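You operate a simulated robot arm through the tools that you are given. There is no shell and no other tool.

Carry out the task below with a simulated robot arm. There is one attempt and no reset: what you move stays moved.

TASK
Put things in order on the top of the steel table. At the end: the purple brush stands where the grey cell stood; the orange air wand stands where the silver thin setting block stood; the silver thin setting block stands on top of the orange pad; the grey cell from the top of the steel table stands where the orange air wand stood; whatever was shut is shut again. Leave all else as you found it, and nothing knocked over.
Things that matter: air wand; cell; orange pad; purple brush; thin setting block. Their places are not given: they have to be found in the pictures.

It is judged by the outcome, as a careful person would: the job done as asked, and still so three seconds after it is handed in. It fails if anything else is knocked over, pushed out of place, dropped, spilled or broken.

THE ROBOT
A 7-joint arm with a two-finger parallel gripper, fixed in place. Base frame: the origin is at the foot of the arm, x ahead of it, y to its left, z up; the work surface is at about z = 0. Units: mm, degrees, N and s.
With the tool pointing down near the work surface it reaches from about 220 to 580 mm from the base axis. Its first joint turns from -66.0 to 66.0 degrees. Payload 2.5 kg.
The TCP is the grasp point between the finger pads, 23 mm short of the fingertips. In the tool frame z runs along the fingers and y along their closing line. The gripper opens to 94 mm. The fingers are 38 mm wide and 10 mm thick; the gripper's body (54 by 96 mm) begins 39 mm behind the TCP.
Orientation is told as [roll, pitch, yaw] about the base's x, y, z axes, in that order, counted from this pose: with the fingers straight down and closing along the base's y, the tool's x points along the base's -x, its y along +y and its z along -z.

THE INTERFACE
- The arm moves only by the tool step_arm. Its argument "series" is a list of rows, each a list of 2 entries, a list of its own where there are three numbers: the shift along the tool's x, y, z in units of 40 mm (1.0 is 40 mm), then the turn, a rotation vector about the tool's x, y, z in units of 4 degrees (1.0 is 4 degrees). In form: [[[x, y, z], [rx, ry, rz]], ...]. A call has 1 to 20 rows; each row shifts and turns the commanded pose from where the row before left it, along the tool's axes as they then stand. "gripper" is the finger opening in cm, from 0 to 9.4, set as the call begins (left out, the last holds). A call with a number of a shift or a turn outside -1 to 1 is refused whole. Rows are played at 5 a second. More than 50 mm and 8.6 degrees between two rows, or a gripper value outside its range, and nothing of the call is played. A pose out of reach is approached as far as the arm can. The call stops where the force on the tool passes 40 N (or 10 N more than at its start, if that is more) or the arm is blocked; 0.2 s more then pass. The fingers move at their own pace (about 108 mm/s each) and stop on an object; they squeeze with about 27 N. The grip force told is the motor's: it shows also when the fingers shut on nothing. Time passes only in rows, and 0.2 s behind the last, so rows that do not move let the fingers close. It gives the time, the measured TCP pose, the force on the tool (base axes), the opening and the grip force at its end, in the units of the frame above (readings bear some noise), with the torque about the TCP (base axes, N m) and any sound that the robot's microphone picked up, and new pictures: "views" is both (left out), scene, wrist or none.
- Cameras (640 x 400 px; columns grow to the right, rows downward): "scene" is fixed at [121.4, -409.2, 538.6]; the picture's right is [0.80, -0.61, 0.00], its down [-0.38, -0.49, -0.78] and it looks along [0.48, 0.62, -0.62] (base axes); focal length 356 px, centre (320, 200). "wrist" rides on the gripper at [86, 16, -74] in the tool frame; the picture's right is [-0.18, 0.98, 0.00], its down [-0.58, -0.11, -0.81] and it looks along [-0.79, -0.15, 0.59] (tool axes); focal length 243 px, centre (320, 200).
- pixel_to_xyz(camera, pixels): for up to 12 pixels [column, row] of the newest picture of that camera ("zoom" is the newest enlarged one), the place [x, y, z] in the base frame of the surface seen there, good to about 2 mm. The clock stands still meanwhile.
- close_up(camera, box): a new picture of the part [left, top, right, bottom] of that camera's present view, enlarged. The clock stands still meanwhile.
- hand_in(): hands the job in; it is judged then, once.

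Unless the task says otherwise, let go and move clear before handing in.

The tools are called after "Request:" as name(argument=value, ...) on one line, values as JSON. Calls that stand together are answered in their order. step_arm: Moves the arm, as the interface text tells. Its arguments: {"type":"object","properties":{"series":{"type":"array","items":{"type":"array"}},"gripper":{"type":"number"},"views":{"type":"string","enum":["both","scene","wrist","none"]}},"required":["series"]} The other tools are called the same way: pixel_to_xyz (camera, pixels) gives the place of the surface under pixels of a picture; close_up (camera, box) takes an enlarged picture of a part of a camera's view; hand_in () hands the job in.

At the start:

```text
t: 0.0
tcp_pos: [331.8, -22.8, 274.7]
ee_rot: [0.0, 0.1, 0.0]
force: [-0.5, 1.0, -0.6]
torque: [-0.01, -0.03, 0.0]
width: 94.0
grip_force: 0.0
```

scene: 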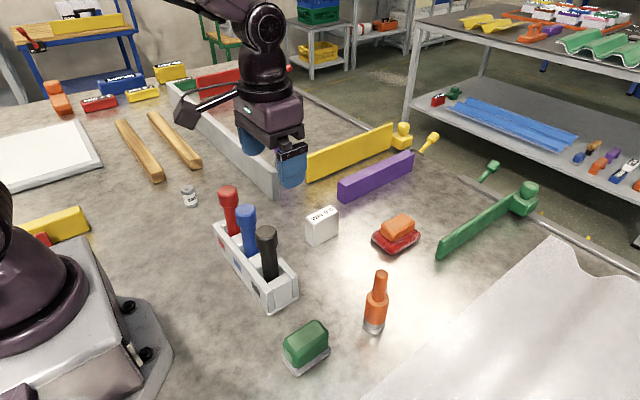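
wrist: 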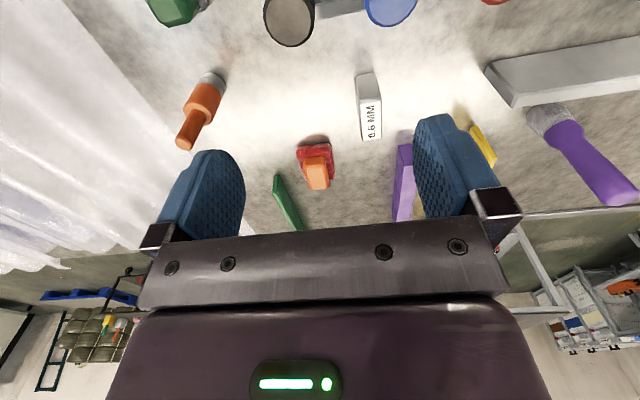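

The scene picture shows an orange upright item at (376,300), a silver block at (322,225), an orange/red thing at (397,232), a small jar-like item at (189,197), and the wrist picture shows a purple-handled item at (580,150). I'll enlarge these areas to identify them.

Request:
close_up(camera="scene", box=[280, 180, 440, 280])

Request:
close_up(camera="scene", box=[140, 150, 300, 250])

Request:
close_up(camera="scene", box=[260, 260, 420, 380])

Request:
close_up(camera="wrist", box=[400, 0, 640, 220])

Request:
close_up(camera="scene", box=[0, 60, 300, 250])

```text
4.00 times, centred on (360, 230) of scene
```

zoom: 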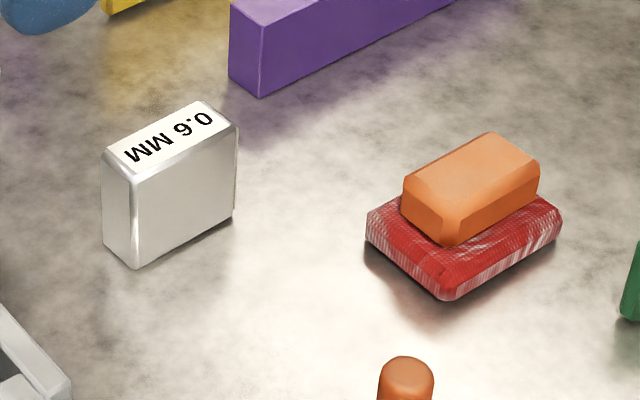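

```text
4.00 times, centred on (220, 200) of scene
```

zoom: 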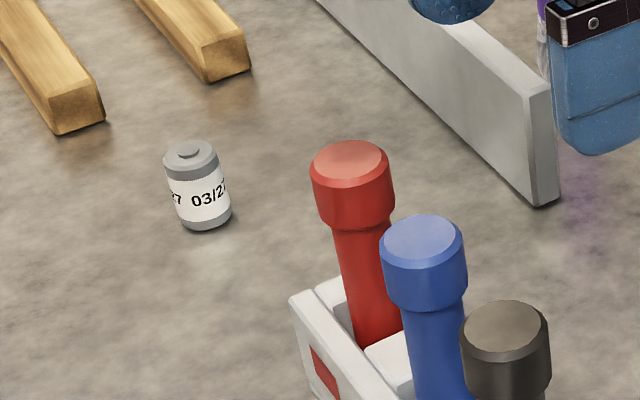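

```text
3.33 times, centred on (340, 320) of scene
```

zoom: 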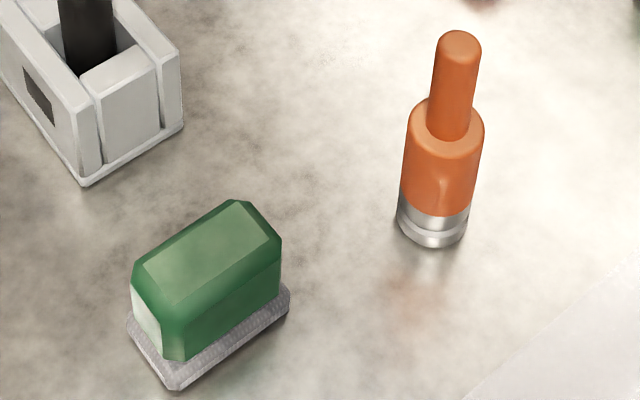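

```text
1.82 times, centred on (520, 110) of wrist
```

zoom: 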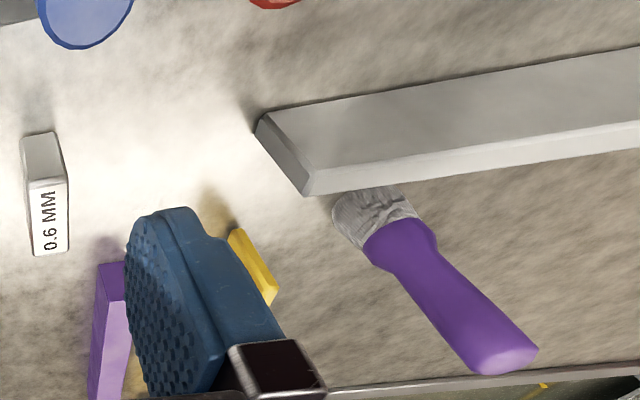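

```text
2.11 times, centred on (150, 155) of scene
```

zoom: 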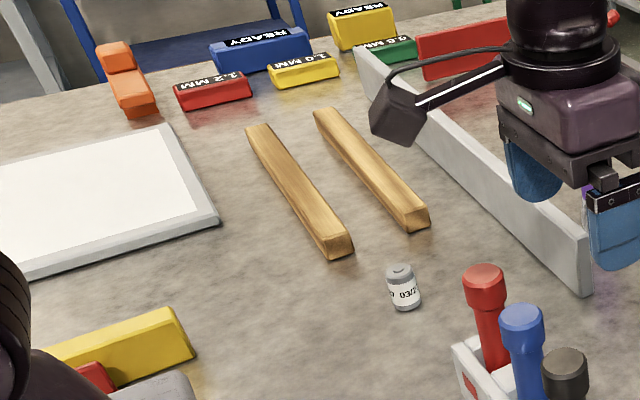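

The silver "0.6 MM" block is at scene (322,225), the orange-topped pad with red base at (397,232), the cell with date label at (189,197), the orange air wand at (376,300), and the purple brush stands behind the grey rail (wrist (580,150)). I'll measure points on each.

Request:
pixel_to_xyz(camera="scene", pixels=[[188, 187], [189, 197], [189, 207], [380, 273], [376, 300], [375, 312], [374, 328], [321, 213], [306, 218], [339, 210], [325, 230], [314, 246]])

Request:
pixel_to_xyz(camera="scene", pixels=[[397, 222], [382, 228], [393, 239], [402, 214], [414, 220], [372, 235], [391, 254], [420, 232], [393, 235], [412, 223], [401, 230], [338, 246]])

Request:
pixel_to_xyz(camera="wrist", pixels=[[546, 115], [560, 128], [575, 145], [595, 175], [615, 200], [585, 195], [370, 130], [368, 90], [318, 180], [316, 150], [205, 105], [188, 135]])

Request:
close_up(camera="wrist", box=[260, 60, 420, 220])

```text
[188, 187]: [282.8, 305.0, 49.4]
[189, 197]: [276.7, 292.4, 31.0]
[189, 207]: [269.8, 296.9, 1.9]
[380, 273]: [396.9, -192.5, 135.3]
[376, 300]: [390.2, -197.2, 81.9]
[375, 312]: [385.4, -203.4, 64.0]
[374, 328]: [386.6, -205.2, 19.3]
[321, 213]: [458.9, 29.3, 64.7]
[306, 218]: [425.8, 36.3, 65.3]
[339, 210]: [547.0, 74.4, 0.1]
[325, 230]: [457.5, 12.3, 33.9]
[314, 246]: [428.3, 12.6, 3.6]
```

```text
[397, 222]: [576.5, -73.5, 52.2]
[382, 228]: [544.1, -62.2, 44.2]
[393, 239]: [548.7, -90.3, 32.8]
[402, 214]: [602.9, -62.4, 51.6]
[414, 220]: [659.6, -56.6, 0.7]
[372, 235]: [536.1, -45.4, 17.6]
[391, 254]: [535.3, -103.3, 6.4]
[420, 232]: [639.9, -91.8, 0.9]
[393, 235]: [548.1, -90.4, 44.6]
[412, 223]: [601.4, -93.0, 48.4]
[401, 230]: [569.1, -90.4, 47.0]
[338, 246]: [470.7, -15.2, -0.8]
```

```text
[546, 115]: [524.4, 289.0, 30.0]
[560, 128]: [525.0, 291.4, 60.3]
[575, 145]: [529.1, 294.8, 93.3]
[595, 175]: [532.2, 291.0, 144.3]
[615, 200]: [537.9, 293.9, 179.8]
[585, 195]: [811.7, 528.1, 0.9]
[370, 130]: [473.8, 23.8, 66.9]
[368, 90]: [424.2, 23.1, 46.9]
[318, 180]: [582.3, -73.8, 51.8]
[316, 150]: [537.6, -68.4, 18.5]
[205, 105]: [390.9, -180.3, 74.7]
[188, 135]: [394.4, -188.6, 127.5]
```

```text
2.50 times, centred on (340, 140) of wrist
```

zoom: 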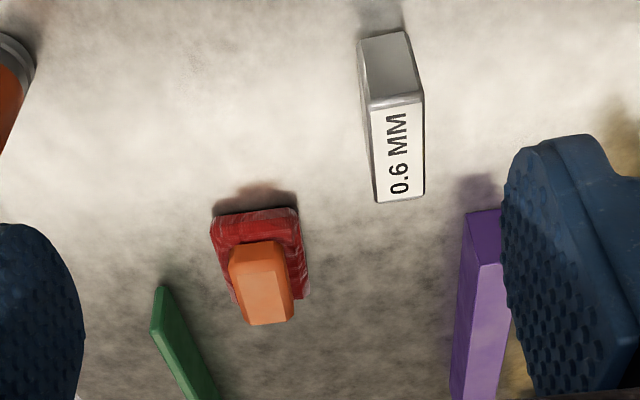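

The block's top is at z≈66 and the pad's top at z≈52, with the brush about 190 mm tall near (530,292). I'll get finer corner measurements on enlarged views.

Request:
close_up(camera="scene", box=[296, 196, 346, 251])

Request:
pixel_to_xyz(camera="scene", pixels=[[228, 190], [245, 208], [266, 230], [253, 175], [278, 190], [300, 170], [340, 185], [400, 130], [412, 152], [222, 225], [265, 300], [295, 280]])

```text
7.27 times, centred on (321, 224) of scene
```

zoom: 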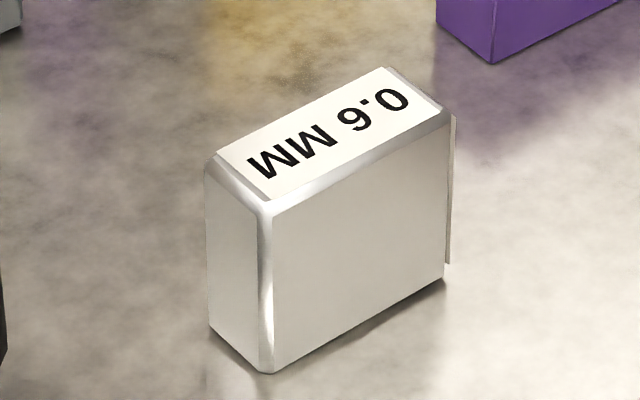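

```text
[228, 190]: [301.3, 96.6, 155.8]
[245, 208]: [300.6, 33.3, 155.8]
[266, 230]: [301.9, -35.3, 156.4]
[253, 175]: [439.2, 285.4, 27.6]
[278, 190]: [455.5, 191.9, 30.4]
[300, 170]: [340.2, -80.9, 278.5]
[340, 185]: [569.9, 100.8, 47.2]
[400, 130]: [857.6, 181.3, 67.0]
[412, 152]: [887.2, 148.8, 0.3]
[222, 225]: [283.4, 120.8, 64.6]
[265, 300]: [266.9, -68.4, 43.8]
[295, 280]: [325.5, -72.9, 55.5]
```

The enlarged block view is clear (top corners at about (215,157), (268,200), (448,112), (388,70)); I'll measure those corners and faces.

Request:
pixel_to_xyz(camera="zoom", pixels=[[222, 158], [265, 192], [440, 112], [388, 76], [330, 135], [280, 215], [435, 140], [280, 350], [435, 270], [215, 185], [255, 220], [235, 260]])

Request:
close_up(camera="scene", box=[366, 206, 426, 262])

```text
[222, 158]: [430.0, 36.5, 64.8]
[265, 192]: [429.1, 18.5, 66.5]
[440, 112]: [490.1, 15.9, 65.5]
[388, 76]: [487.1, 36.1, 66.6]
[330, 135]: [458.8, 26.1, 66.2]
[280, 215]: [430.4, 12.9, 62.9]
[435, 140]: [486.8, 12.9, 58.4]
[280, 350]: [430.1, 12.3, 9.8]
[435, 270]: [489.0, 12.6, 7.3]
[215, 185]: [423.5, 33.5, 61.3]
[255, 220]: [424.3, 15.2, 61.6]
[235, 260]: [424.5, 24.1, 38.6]
```

```text
7.14 times, centred on (396, 234) of scene
```

zoom: 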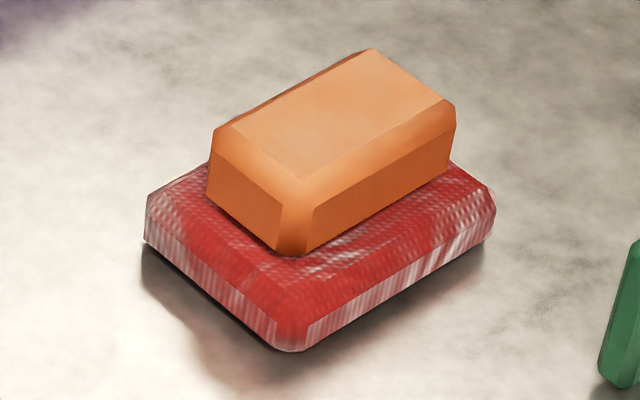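

The block is axis-aligned: x 424–492, y 12.5–38, top z 66. Now I'll measure the orange pad's top corners in the enlarged view.

Request:
pixel_to_xyz(camera="zoom", pixels=[[235, 130], [298, 178], [440, 103], [372, 55], [335, 115], [225, 170], [265, 210], [320, 225], [445, 150], [380, 195], [165, 250], [290, 345]])

Request:
close_up(camera="scene", box=[355, 260, 400, 340])

```text
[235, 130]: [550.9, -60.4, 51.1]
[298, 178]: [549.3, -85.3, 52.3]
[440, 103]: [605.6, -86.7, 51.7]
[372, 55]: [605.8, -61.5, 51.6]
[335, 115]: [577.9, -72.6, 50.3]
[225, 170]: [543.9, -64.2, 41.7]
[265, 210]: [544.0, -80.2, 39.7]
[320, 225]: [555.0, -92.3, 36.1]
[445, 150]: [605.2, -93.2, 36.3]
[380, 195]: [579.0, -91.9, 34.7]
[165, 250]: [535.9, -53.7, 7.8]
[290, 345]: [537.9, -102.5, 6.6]
```

```text
5.00 times, centred on (378, 300) of scene
```

zoom: 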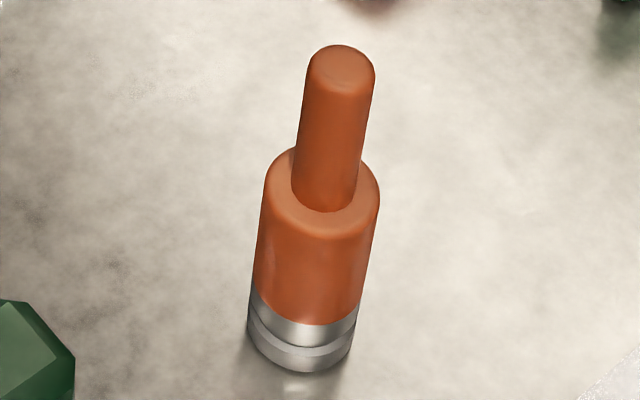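

The pad's flat top spans x 549–606, y −86…−61 at z≈51.5, centred (577.5, −73.5). Now I'll measure the air wand in this enlarged view (tip (340,60), body shoulder, base).

Request:
pixel_to_xyz(camera="zoom", pixels=[[342, 65], [312, 100], [372, 100], [340, 130], [305, 225], [275, 185], [372, 185], [315, 270], [262, 250], [362, 270], [300, 330], [298, 365]])

Request:
close_up(camera="scene", box=[170, 177, 210, 217])

```text
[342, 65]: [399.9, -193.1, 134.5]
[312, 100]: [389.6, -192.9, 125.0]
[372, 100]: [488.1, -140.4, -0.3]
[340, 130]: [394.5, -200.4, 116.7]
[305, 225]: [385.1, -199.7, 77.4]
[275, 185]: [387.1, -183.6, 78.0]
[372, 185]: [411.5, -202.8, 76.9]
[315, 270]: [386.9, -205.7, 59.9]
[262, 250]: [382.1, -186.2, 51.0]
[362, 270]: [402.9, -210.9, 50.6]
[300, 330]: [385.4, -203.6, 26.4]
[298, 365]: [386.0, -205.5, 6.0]
```

```text
10.00 times, centred on (190, 197) of scene
```

zoom: 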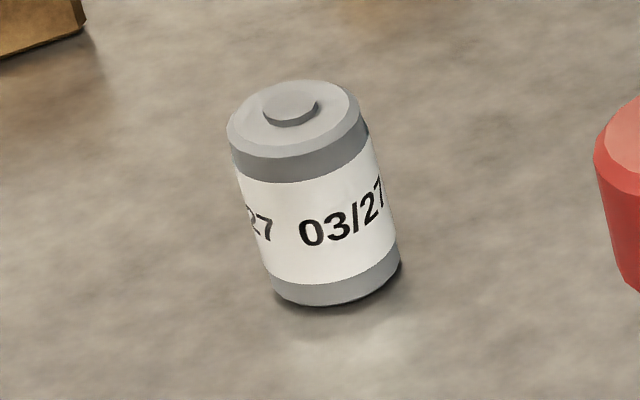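

The wand is about 36 mm in diameter at the body, centred near (399.5, −195), about 137 mm tall. Now I'll measure the cell in the newest enlarged view.

Request:
pixel_to_xyz(camera="zoom", pixels=[[290, 103], [250, 110], [340, 100], [290, 140], [300, 165], [310, 220], [330, 290], [250, 200], [385, 200], [320, 300], [262, 240], [390, 240]])

Request:
step_arm(series=[[[-1, 0, 0.3], [0, 0, 0]], [[-1, 0, 0.3], [0, 0, 0]], [[-1, -0.3, 0.3], [0, 0, 0]], [[-1, -0.3, 0.3], [0, 0, 0]], [[-1, -0.3, 0.3], [0, 0, 0]], [[-1, -0.3, 0.3], [0, 0, 0]]], views="both")

```text
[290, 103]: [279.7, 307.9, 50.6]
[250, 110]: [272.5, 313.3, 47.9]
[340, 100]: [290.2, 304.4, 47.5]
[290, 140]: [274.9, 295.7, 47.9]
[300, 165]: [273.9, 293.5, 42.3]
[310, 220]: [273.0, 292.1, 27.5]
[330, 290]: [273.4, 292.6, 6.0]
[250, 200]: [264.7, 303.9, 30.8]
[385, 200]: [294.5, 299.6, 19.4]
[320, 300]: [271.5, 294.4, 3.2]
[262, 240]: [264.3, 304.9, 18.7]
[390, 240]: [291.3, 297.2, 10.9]
```

```text
t: 1.4
tcp_pos: [570.4, -69.1, 202.3]
ee_rot: [0.0, 0.1, 0.0]
force: [-0.2, 0.3, 0.0]
torque: [0.0, -0.01, 0.01]
width: 93.6
grip_force: 0.1
```

scene: 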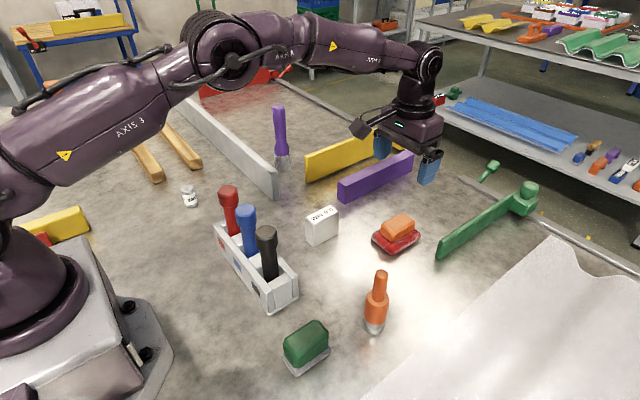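
wrist: 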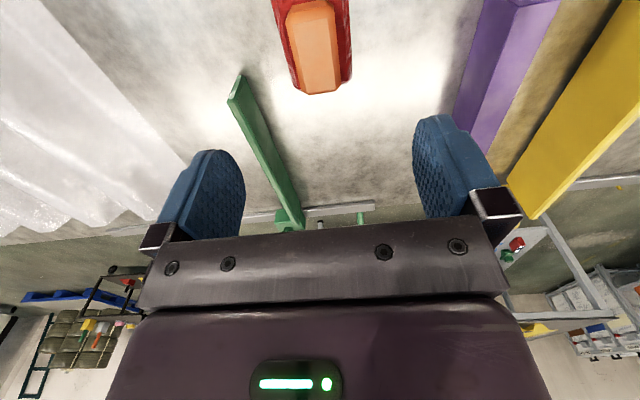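

The arm reaches (570,−69,202) freely, and the brush is now visible at scene (281,135). I'll test the reach down to placing height above the pad, and look closer at the brush.

Request:
step_arm(series=[[[-0.18, -0.1, 0.8], [0, 0, 0]], [[0, 0, 0.9], [0, 0, 0]], [[0, 0, 0.9], [0, 0, 0]], [[0, 0, 0], [0, 0, 0]]], views="both")

Request:
close_up(camera="scene", box=[240, 95, 320, 205])

```text
t: 2.4
tcp_pos: [579.1, -75.2, 99.3]
ee_rot: [0.0, 0.0, 0.0]
force: [0.3, -0.4, 1.0]
torque: [0.01, -0.01, 0.0]
width: 94.0
grip_force: 0.1
```

scene: 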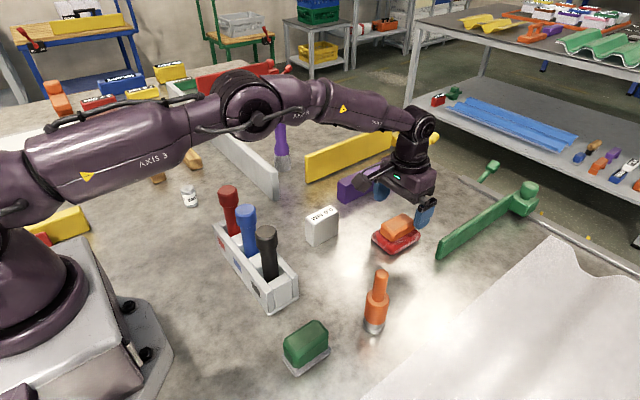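
wrist: 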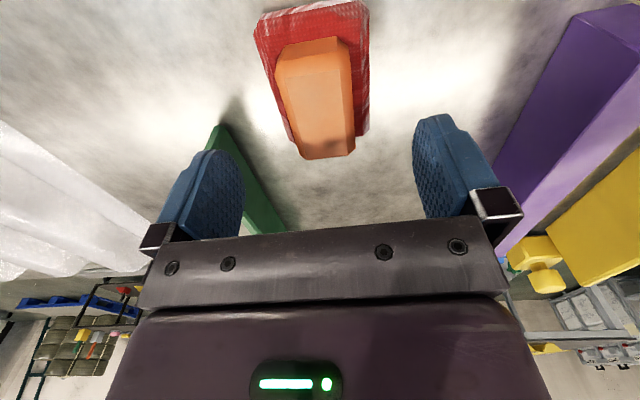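

```text
3.64 times, centred on (280, 150) of scene
```

zoom: 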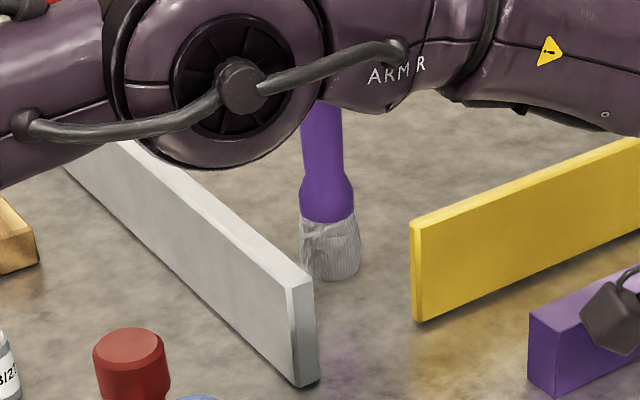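

The arm reaches (579,−75,99) above the pad with no tilt. I'll measure the pad's top again from the wrist camera for cross-checking, plus the brush in the zoom.

Request:
pixel_to_xyz(camera="wrist", pixels=[[292, 80], [335, 72], [300, 135], [345, 130], [320, 105], [345, 60], [280, 70]])

Request:
pixel_to_xyz(camera="zoom", pixels=[[322, 140], [325, 195], [330, 250], [332, 272], [305, 145], [342, 150], [305, 260], [357, 255]])

```text
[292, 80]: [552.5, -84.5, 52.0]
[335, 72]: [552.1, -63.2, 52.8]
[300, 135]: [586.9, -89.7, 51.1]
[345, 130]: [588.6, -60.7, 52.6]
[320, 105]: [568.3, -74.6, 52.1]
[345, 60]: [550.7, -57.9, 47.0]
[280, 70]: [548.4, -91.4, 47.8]
```

```text
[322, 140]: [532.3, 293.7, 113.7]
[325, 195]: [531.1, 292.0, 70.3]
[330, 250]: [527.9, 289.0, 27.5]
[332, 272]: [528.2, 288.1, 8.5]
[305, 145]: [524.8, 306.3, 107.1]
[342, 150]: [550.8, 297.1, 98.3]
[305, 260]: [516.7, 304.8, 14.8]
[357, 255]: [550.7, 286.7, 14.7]
```

The pad's centre agrees at (577.5, −74, 52) and the brush's axis is about (538, 305). I'll lift and move over the silver block, stopping above it to check alignment.

Request:
step_arm(series=[[[0, 0, -0.85], [0, 0, 0]], [[0, 0, -0.84], [0, 0, 0]], [[0, 0, -0.84], [0, 0, 0]], [[0.756, 0.627, 0], [0, 0, 0]], [[0.756, 0.627, 0], [0, 0, 0]], [[0.756, 0.627, 0], [0, 0, 0]], [[0.757, 0.627, 0], [0, 0, 0]], [[0, 0, 0.75], [0, 0, 0]], [[0, 0, 0.75], [0, 0, 0]], [[0, 0, 0.75], [0, 0, 0]], [[0, 0, 0], [0, 0, 0]]], views="both")

```text
t: 4.8
tcp_pos: [458.8, 25.2, 111.6]
ee_rot: [0.0, 0.1, -0.1]
force: [0.9, -0.1, -0.2]
torque: [0.01, 0.05, 0.02]
width: 94.0
grip_force: 0.1
```

scene: 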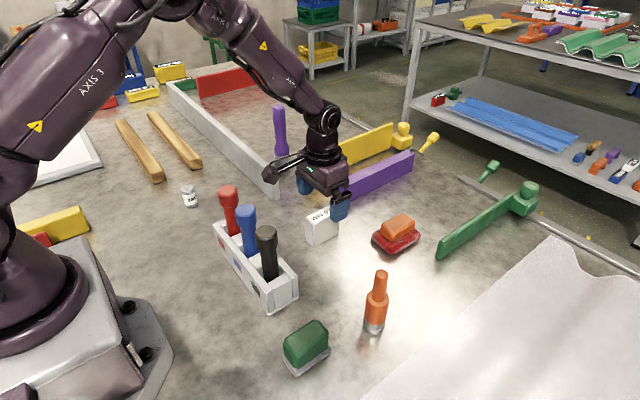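
wrist: 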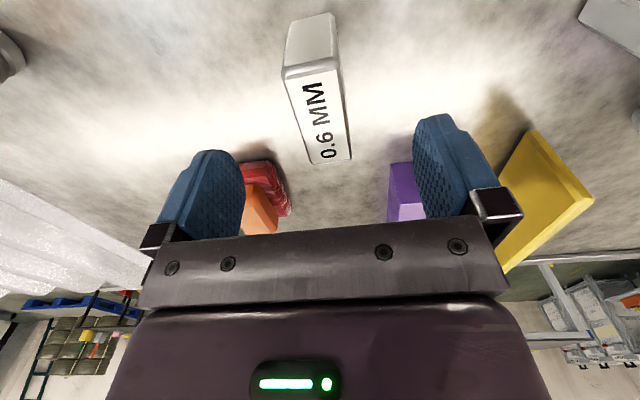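

The block sits centred between the fingers in the wrist view (top corners near (288,80), (337,66), (350,157), (313,163)). I'll measure those to refine its centre.

Request:
pixel_to_xyz(camera="wrist", pixels=[[290, 82], [335, 70], [346, 155], [316, 160], [318, 115], [312, 40], [289, 55], [333, 30]])

Request:
close_up(camera="wrist", box=[240, 0, 400, 180])

```text
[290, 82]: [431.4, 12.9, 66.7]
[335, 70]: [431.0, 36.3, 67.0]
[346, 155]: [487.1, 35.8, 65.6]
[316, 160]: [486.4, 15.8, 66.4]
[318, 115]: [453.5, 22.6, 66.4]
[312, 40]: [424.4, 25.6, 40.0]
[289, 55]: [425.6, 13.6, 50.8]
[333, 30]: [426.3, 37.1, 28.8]
```

```text
2.22 times, centred on (320, 90) of wrist
```

zoom: 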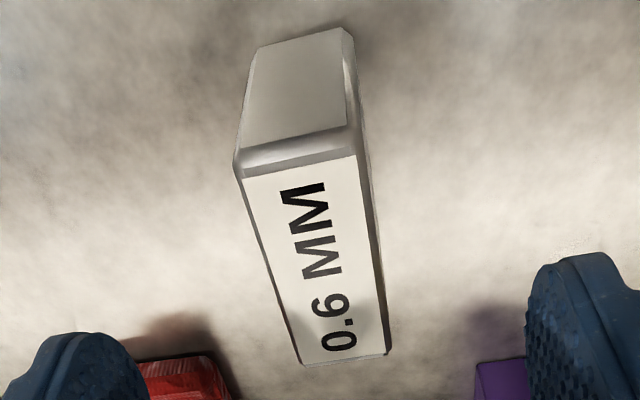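

The block's centre is (459, 25.3) with top at 66.5, matching the TCP. I'll descend to z≈40 and close on it.

Request:
step_arm(series=[[[0, 0, 0.6], [0, 0, 0]], [[0, 0, 0.6], [0, 0, 0]], [[0, 0, 0.55], [0, 0, 0]], [[0, 0, 0], [0, 0, 0]]], views="both")

Request:
step_arm(series=[[[0, 0, 0], [0, 0, 0]], [[0, 0, 0], [0, 0, 0]], [[0, 0, 0], [0, 0, 0]], [[0, 0, 0], [0, 0, 0]]], gripper=0, views="both")

```text
t: 5.8
tcp_pos: [457.8, 24.9, 41.5]
ee_rot: [0.1, 0.0, 0.0]
force: [0.8, 0.1, -0.1]
torque: [0.01, 0.01, 0.0]
width: 94.1
grip_force: 0.1
```

scene: 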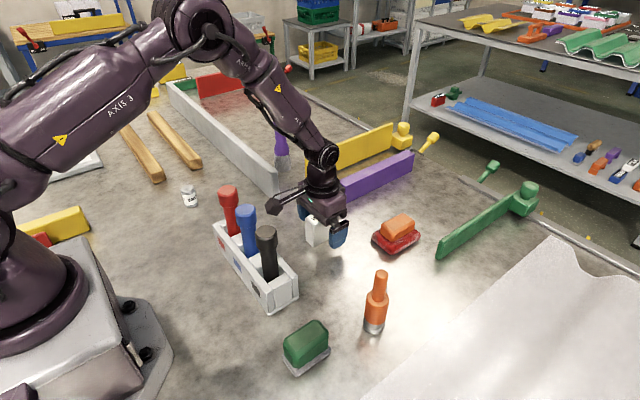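
wrist: 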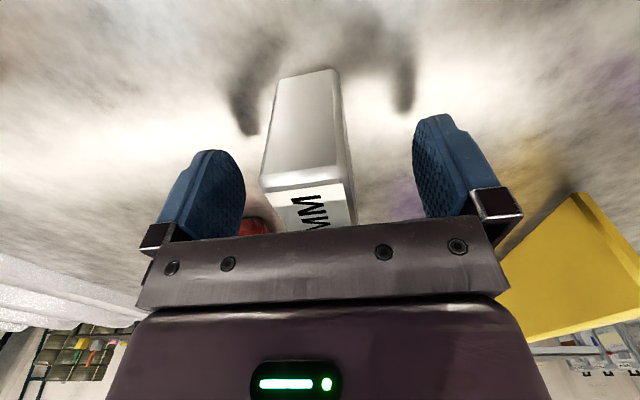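

```text
t: 6.8
tcp_pos: [458.1, 23.6, 40.6]
ee_rot: [-0.1, 0.0, 0.0]
force: [0.1, -0.4, -1.5]
torque: [0.0, -0.03, 0.02]
width: 29.9
grip_force: 26.7
```

scene: 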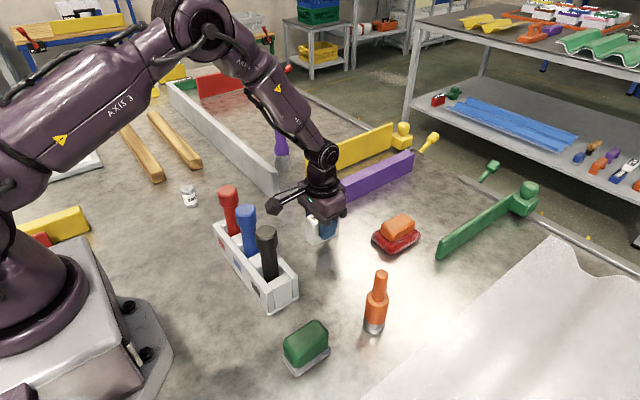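
wrist: 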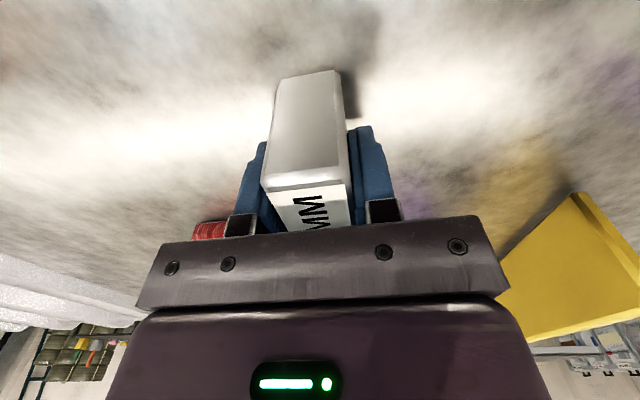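

The gripper holds the block (width 29.9 mm, 27 N), so the block is 30 mm thick and its original centre is about (459, 27). I'll lift it and carry it over the pad.

Request:
step_arm(series=[[[0, 0, -0.2], [0, 0, 0]], [[0, 0, -0.5], [0, 0, 0]], [[0, 0, -0.6], [0, 0, 0]], [[0, 0, -0.6], [0, 0, 0]], [[0, 0, -0.6], [0, 0, 0]], [[-0.3, -0.25, 0], [0, 0, 0]], [[-0.5, -0.42, 0], [0, 0, 0]], [[-0.6, -0.5, 0], [0, 0, 0]], [[-0.6, -0.5, 0], [0, 0, 0]], [[-0.5, -0.42, 0], [0, 0, 0]], [[-0.3, -0.25, 0], [0, 0, 0]], [[-0.1625, -0.14, 0], [0, 0, 0]], [[0, 0, 0], [0, 0, 0]]], views="both")

```text
t: 9.6
tcp_pos: [575.1, -73.7, 139.3]
ee_rot: [0.0, 0.1, 0.0]
force: [0.2, 0.6, -4.0]
torque: [-0.01, 0.02, 0.01]
width: 29.9
grip_force: 26.4
```

scene: 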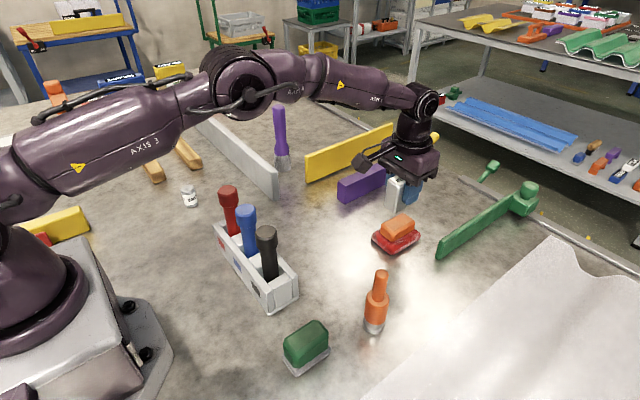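
wrist: 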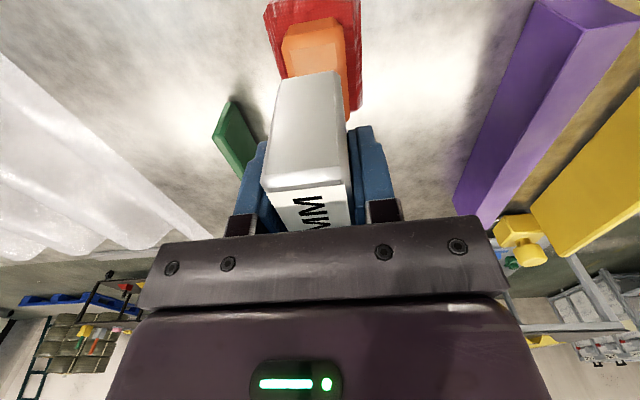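

The block hangs steady (about 4 N) above the pad. I'll check the block's near face and the pad's top edges in the wrist view before lowering.

Request:
pixel_to_xyz(camera="wrist", pixels=[[283, 85], [335, 78], [308, 120], [270, 165], [342, 160], [290, 40], [340, 30], [345, 50], [315, 45]])

Request:
pixel_to_xyz(camera="scene", pixels=[[396, 190], [392, 185], [400, 200], [388, 205], [398, 222]])

Request:
close_up(camera="scene", box=[350, 140, 450, 265])

```text
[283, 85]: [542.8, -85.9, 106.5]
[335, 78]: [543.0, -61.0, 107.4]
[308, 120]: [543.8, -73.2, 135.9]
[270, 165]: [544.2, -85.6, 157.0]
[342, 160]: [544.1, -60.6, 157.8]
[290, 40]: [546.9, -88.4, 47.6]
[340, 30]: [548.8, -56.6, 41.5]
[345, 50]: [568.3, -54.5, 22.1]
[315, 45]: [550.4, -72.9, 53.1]
```

```text
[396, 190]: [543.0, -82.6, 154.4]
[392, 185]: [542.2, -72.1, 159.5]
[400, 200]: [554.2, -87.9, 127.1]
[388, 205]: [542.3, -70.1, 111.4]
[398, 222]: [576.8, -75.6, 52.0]
```

```text
3.20 times, centred on (400, 202) of scene
```

zoom: 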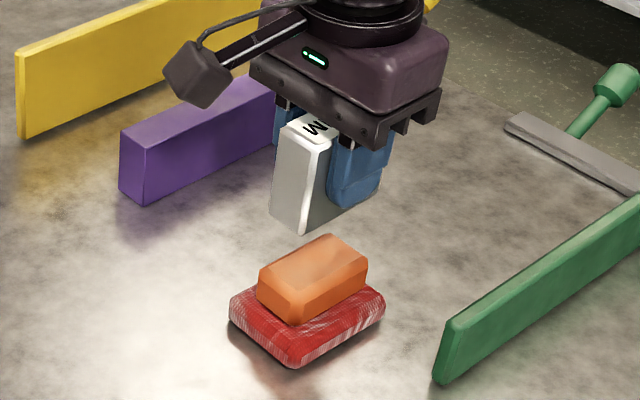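

The block's near face is at x≈543.5 against the pad's 544, and both y-centres agree at about −73.5. I'll lower to just above the pad top (bottom at about z 55).

Request:
step_arm(series=[[[0, 0, 0.4], [0, 0, 0]], [[0, 0, 0.4], [0, 0, 0]], [[0, 0, 0.2], [0, 0, 0]], [[0, 0, 0.1], [0, 0, 0]], [[0, 0, 0], [0, 0, 0]]], views="scene")

Request:
step_arm(series=[[[0, 0, 0.04], [0, 0, 0]], [[0, 0, 0.02], [0, 0, 0]], [[0, 0, 0], [0, 0, 0]]], views="scene")

Request:
close_up(camera="scene", box=[350, 160, 450, 265])

```text
t: 10.8
tcp_pos: [575.7, -73.6, 97.1]
ee_rot: [0.0, 0.0, 0.0]
force: [0.1, 0.5, -3.4]
torque: [0.02, 0.02, -0.03]
width: 29.9
grip_force: 26.5
```

scene: 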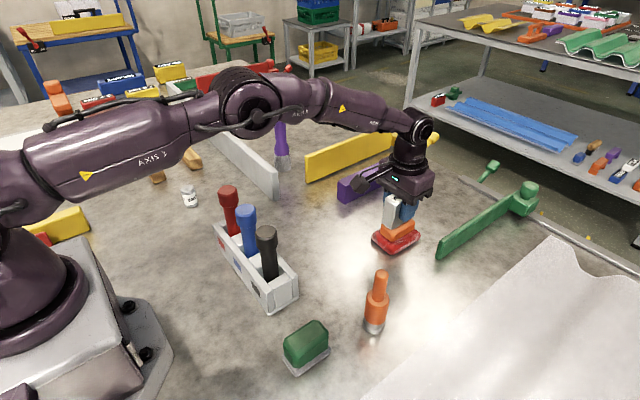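

```text
t: 11.6
tcp_pos: [575.8, -72.9, 93.7]
ee_rot: [0.0, -0.1, 0.0]
force: [0.1, 0.0, -3.8]
torque: [-0.02, 0.03, 0.02]
width: 30.1
grip_force: 26.9
```

scene: 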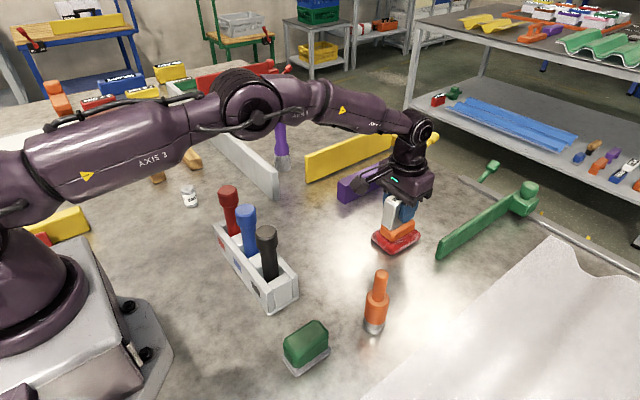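

```text
3.81 times, centred on (400, 212) of scene
```

zoom: 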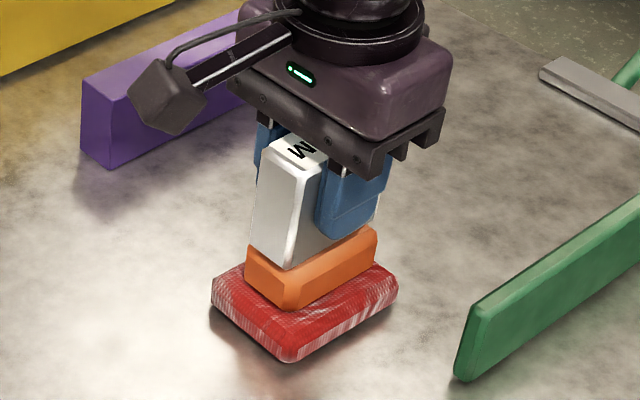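

The block's bottom is about 1–2 mm above the pad (force still −3.8 N hanging). I'll lower in 0.5–1 mm steps until the weight transfers.

Request:
step_arm(series=[[[0, 0, 0.025], [0, 0, 0]], [[0, 0, 0], [0, 0, 0]]], views="none")

Request:
step_arm(series=[[[0, 0, 0.02], [0, 0, 0]], [[0, 0, 0], [0, 0, 0]]], views="none")

```text
t: 12.2
tcp_pos: [576.6, -73.7, 94.0]
ee_rot: [0.1, 0.0, 0.0]
force: [-1.4, -1.0, -0.6]
torque: [0.02, 0.03, 0.04]
width: 29.9
grip_force: 27.5
```

```text
t: 12.8
tcp_pos: [577.1, -73.7, 93.4]
ee_rot: [-0.1, -0.1, -0.1]
force: [-3.2, -0.2, 6.7]
torque: [0.0, 0.27, 0.03]
width: 30.1
grip_force: 27.3
```

The force rose to +6.7 N, so the block rests on the pad. I'll ease up slightly and open the gripper to release it.

Request:
step_arm(series=[[[0, 0, -0.012], [0, 0, 0]], [[0, 0, 0], [0, 0, 0]]], views="none")

Request:
step_arm(series=[[[0, 0, 0], [0, 0, 0]], [[0, 0, 0], [0, 0, 0]], [[0, 0, 0], [0, 0, 0]]], gripper=7.5, views="both")

Request:
close_up(camera="scene", box=[350, 160, 450, 265])

```text
t: 13.4
tcp_pos: [576.1, -74.1, 92.3]
ee_rot: [0.0, 0.0, 0.0]
force: [-2.7, 0.7, 6.6]
torque: [0.06, 0.12, -0.01]
width: 29.6
grip_force: 26.9
```

```text
t: 14.2
tcp_pos: [576.1, -74.4, 92.1]
ee_rot: [0.1, 0.0, 0.0]
force: [-0.8, 0.2, -0.2]
torque: [0.03, -0.01, 0.04]
width: 74.8
grip_force: 0.0
```

scene: 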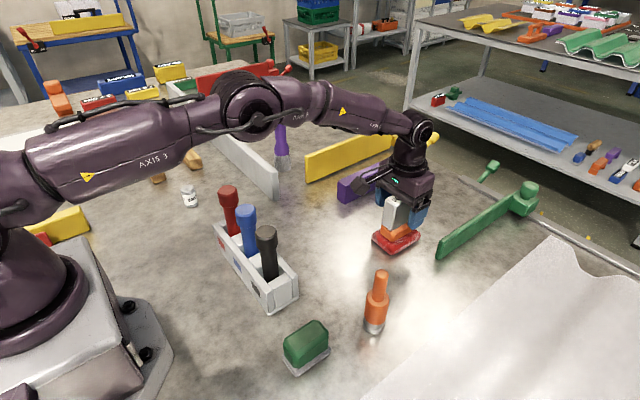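
wrist: 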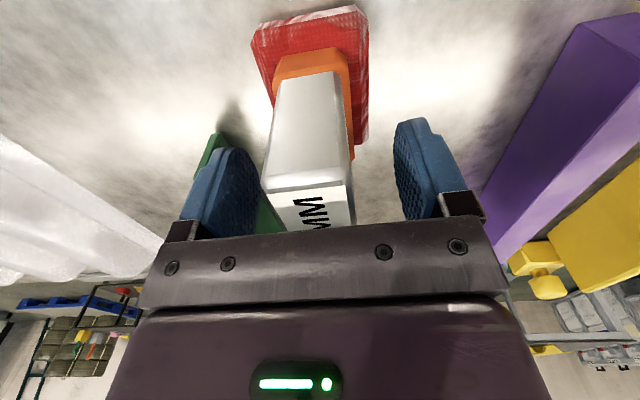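

```text
3.81 times, centred on (400, 212) of scene
```

zoom: 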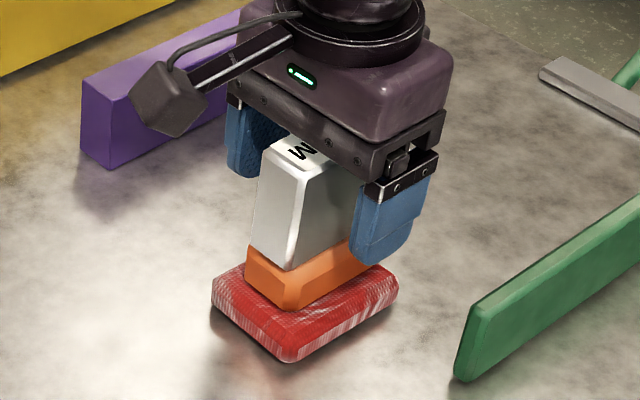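

The block stands on the pad by itself, and the fingers are clear on both sides. I'll go straight up and move above the orange air wand to refine its centre.

Request:
step_arm(series=[[[0, 0, -0.4], [0, 0, 0]], [[0, 0, -0.8], [0, 0, 0]], [[0, 0, -0.9], [0, 0, 0]], [[0, 0, -0.9], [0, 0, 0]], [[0.885, -0.6065, 0], [0, 0, 0]], [[0.885, -0.6065, 0], [0, 0, 0]], [[0.885, -0.6065, 0], [0, 0, 0]], [[0.885, -0.6065, 0], [0, 0, 0]], [[0.885, -0.6065, 0], [0, 0, 0]], [[0, 0, 0], [0, 0, 0]]], views="both")

Request:
close_up(camera="scene", box=[350, 160, 450, 265])

Request:
close_up(camera="wrist", box=[240, 0, 400, 180])

```text
t: 16.4
tcp_pos: [399.5, -194.9, 211.7]
ee_rot: [0.1, 0.0, 0.0]
force: [-0.6, -0.2, -0.4]
torque: [0.01, 0.01, 0.0]
width: 75.1
grip_force: 0.1
```

scene: 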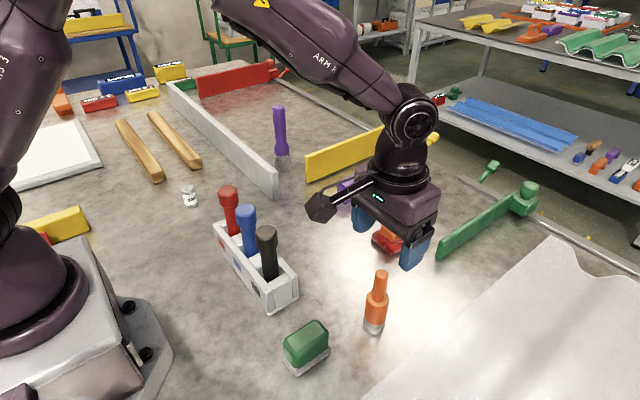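
wrist: 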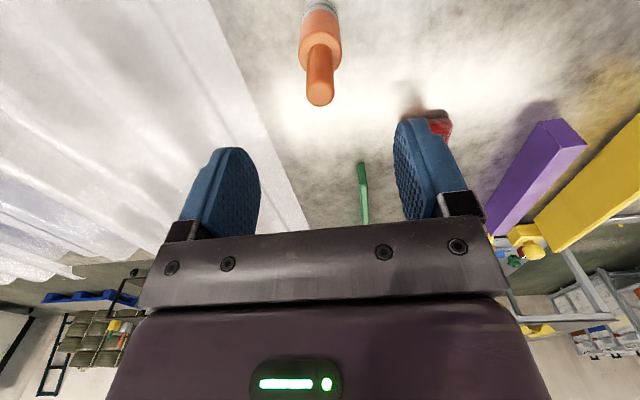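

```text
3.81 times, centred on (400, 212) of scene
```

zoom: 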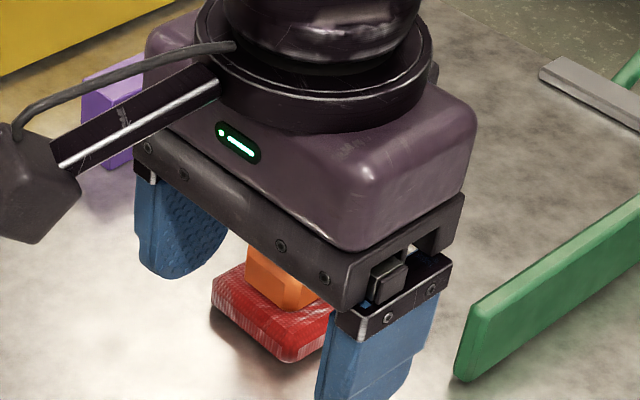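

```text
2.22 times, centred on (320, 90) of wrist
```

zoom: 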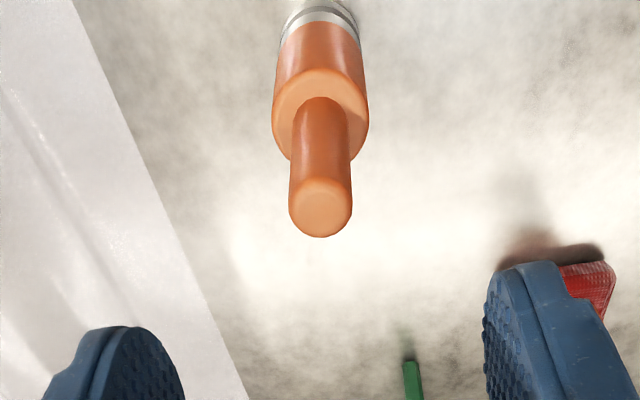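

The wand's tip is visible at wrist (320,90), slightly right-of-centre alignment to check. I'll measure the tip and shoulder edges.

Request:
pixel_to_xyz(camera="zoom", pixels=[[322, 207], [322, 190], [322, 228], [296, 170], [347, 170], [318, 140], [320, 85], [278, 110], [362, 105], [318, 20], [282, 50], [360, 48]])

Request:
pixel_to_xyz(camera="scene", pixels=[[380, 273], [376, 300], [374, 328]])

```text
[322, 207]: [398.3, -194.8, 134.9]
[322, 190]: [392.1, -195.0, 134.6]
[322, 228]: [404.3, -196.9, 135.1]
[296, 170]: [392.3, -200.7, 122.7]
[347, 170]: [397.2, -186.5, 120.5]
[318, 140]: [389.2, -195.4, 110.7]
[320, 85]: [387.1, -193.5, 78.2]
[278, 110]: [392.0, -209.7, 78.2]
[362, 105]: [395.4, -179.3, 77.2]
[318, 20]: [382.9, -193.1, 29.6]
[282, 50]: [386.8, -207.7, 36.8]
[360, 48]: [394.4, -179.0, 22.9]
```

```text
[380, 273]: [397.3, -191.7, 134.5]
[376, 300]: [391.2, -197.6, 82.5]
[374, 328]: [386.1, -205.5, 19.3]
```

The wand's axis is at (399.3, −194.2), top z 135, shoulder z 77.5, tip radius about 10. I'll descend to z≈104 so fingertips stop just above the shoulder, and grip the upper tube.

Request:
step_arm(series=[[[0, 0.02, 0.5], [0, 0, 0]], [[0, 0, 0.7], [0, 0, 0]], [[0, 0, 0.7], [0, 0, 0]], [[0, 0, 0.5], [0, 0, 0]], [[0, 0, 0.3], [0, 0, 0]], [[0, 0, 0], [0, 0, 0]]], views="scene")

Request:
close_up(camera="scene", box=[320, 200, 440, 350])

```text
t: 17.8
tcp_pos: [398.2, -194.2, 104.4]
ee_rot: [0.0, 0.0, -0.1]
force: [-0.7, -0.4, 0.2]
torque: [-0.01, 0.0, 0.02]
width: 75.0
grip_force: 0.1
```

scene: 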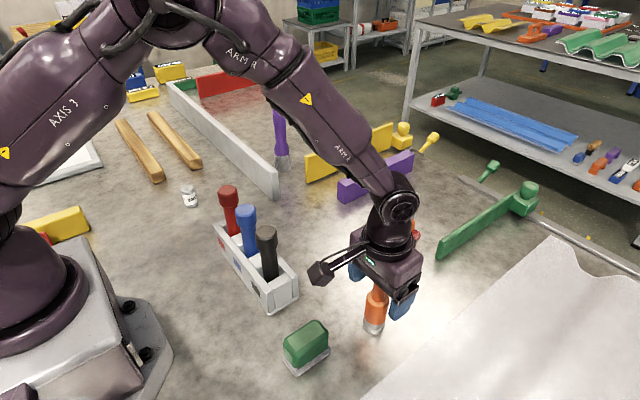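

```text
2.67 times, centred on (380, 275) of scene
```

zoom: 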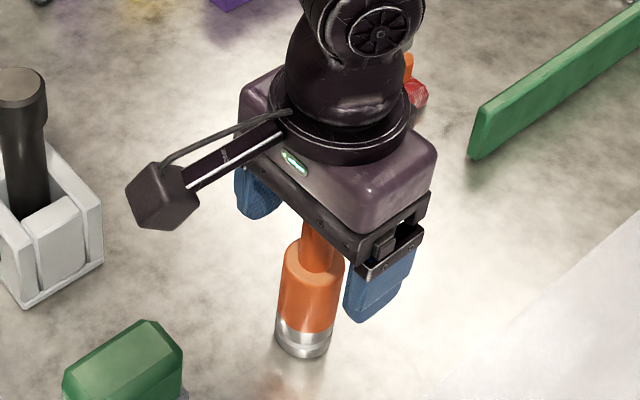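

The fingers straddle the upper tube with nothing in the way. I'll close on it.

Request:
step_arm(series=[[[0, 0, 0], [0, 0, 0]], [[0, 0, 0], [0, 0, 0]], [[0, 0, 0], [0, 0, 0]]], gripper=2.8, views="none")

Request:
step_arm(series=[[[0, 0, 0], [0, 0, 0]], [[0, 0, 0], [0, 0, 0]], [[0, 0, 0], [0, 0, 0]]], gripper=0, views="both")

```text
t: 18.6
tcp_pos: [398.1, -195.1, 104.5]
ee_rot: [0.0, 0.0, -0.1]
force: [-1.1, -0.1, 0.3]
torque: [0.01, 0.01, 0.0]
width: 28.1
grip_force: 0.1
```

```text
t: 19.4
tcp_pos: [397.7, -194.7, 104.6]
ee_rot: [-0.1, 0.1, -0.1]
force: [-0.1, 0.0, 0.2]
torque: [0.0, 0.02, 0.0]
width: 19.4
grip_force: 26.7
```

scene: 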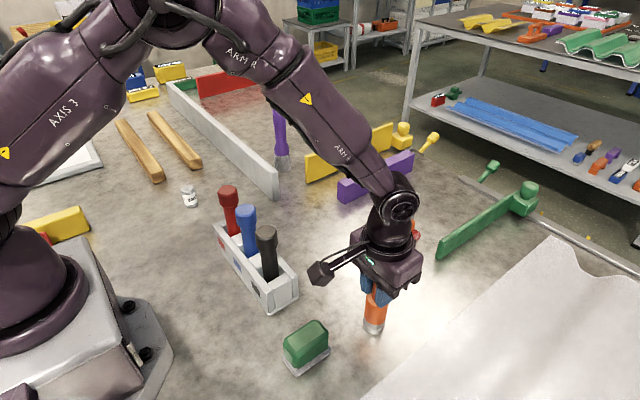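
wrist: 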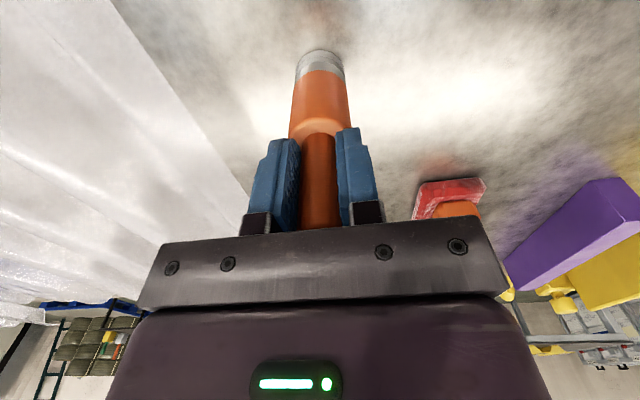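

The wand is gripped (width 19.4 mm, 27 N). I'll lift it 60 mm and carry it over the block's old place at (459, 27).

Request:
step_arm(series=[[[0, 0, -0.2], [0, 0, 0]], [[0, 0, -0.5], [0, 0, 0]], [[0, 0, -0.8], [0, 0, 0]], [[-0.081, 0.3, 0], [0, 0, 0]], [[-0.148, 0.55, 0], [0, 0, 0]], [[-0.202, 0.75, 0], [0, 0, 0]], [[-0.229, 0.85, 0], [0, 0, 0]], [[-0.229, 0.85, 0], [0, 0, 0]], [[-0.229, 0.85, 0], [0, 0, 0]], [[-0.188, 0.7, 0], [0, 0, 0]], [[-0.121, 0.45, 0], [0, 0, 0]], [[-0.0605, 0.23, 0], [0, 0, 0]], [[0, 0, 0], [0, 0, 0]]], views="both")

Request:
close_up(camera="scene", box=[270, 120, 440, 280])

```text
t: 22.2
tcp_pos: [458.6, 26.9, 166.0]
ee_rot: [0.0, -0.1, -0.1]
force: [-0.5, -0.4, -1.6]
torque: [0.02, -0.01, 0.02]
width: 19.2
grip_force: 26.8
```

scene: 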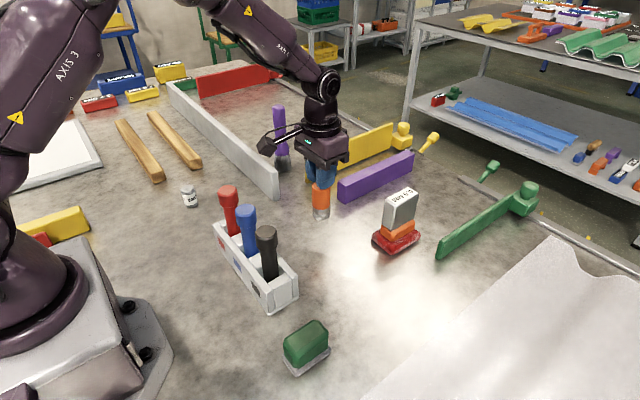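
wrist: 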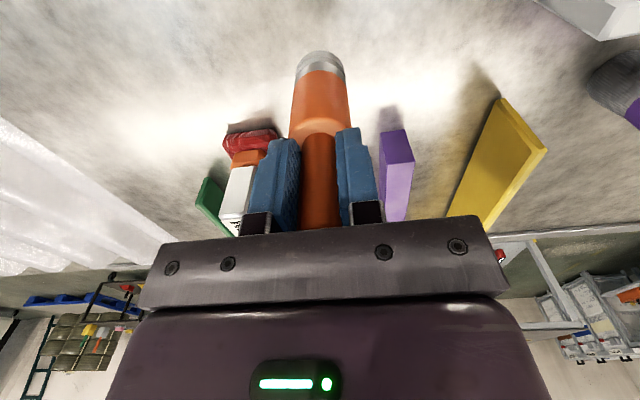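

```text
2.50 times, centred on (355, 200) of scene
```

zoom: 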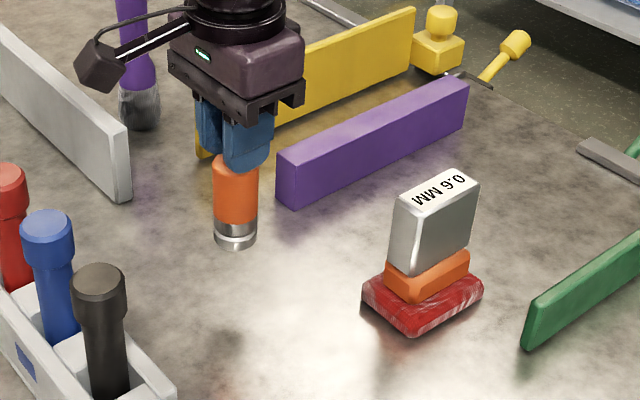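

The silver block stands well on the pad and the wand hangs upright over the old block place. I'll lower to about 2 mm above the table, then touch down in small steps.

Request:
step_arm(series=[[[0, 0, 0.4], [0, 0, 0]], [[0, 0, 0.5], [0, 0, 0]], [[0, 0, 0.4], [0, 0, 0]], [[0, 0, 0.15], [0, 0, 0]], [[0, 0, 0], [0, 0, 0]]], views="none")

Request:
step_arm(series=[[[0, 0, 0.025], [0, 0, 0]], [[0, 0, 0], [0, 0, 0]]], views="none")

Request:
step_arm(series=[[[0, 0, 0.02], [0, 0, 0]], [[0, 0, 0], [0, 0, 0]]], views="scene")

```text
t: 23.4
tcp_pos: [458.4, 27.1, 106.0]
ee_rot: [0.0, -0.1, -0.1]
force: [-0.2, -0.2, -1.2]
torque: [0.02, -0.02, 0.0]
width: 19.3
grip_force: 26.8
```

```text
t: 24.0
tcp_pos: [459.0, 26.3, 105.8]
ee_rot: [0.0, 0.0, 0.1]
force: [0.7, -0.1, -1.8]
torque: [0.0, -0.03, 0.03]
width: 18.8
grip_force: 27.3
```

```text
t: 24.6
tcp_pos: [458.6, 27.0, 104.6]
ee_rot: [0.0, 0.0, 0.1]
force: [-0.7, -0.4, -1.4]
torque: [0.0, 0.02, 0.01]
width: 19.2
grip_force: 26.1
```

scene: 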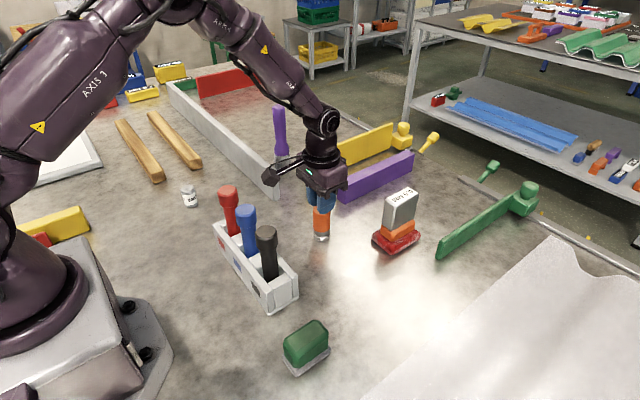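

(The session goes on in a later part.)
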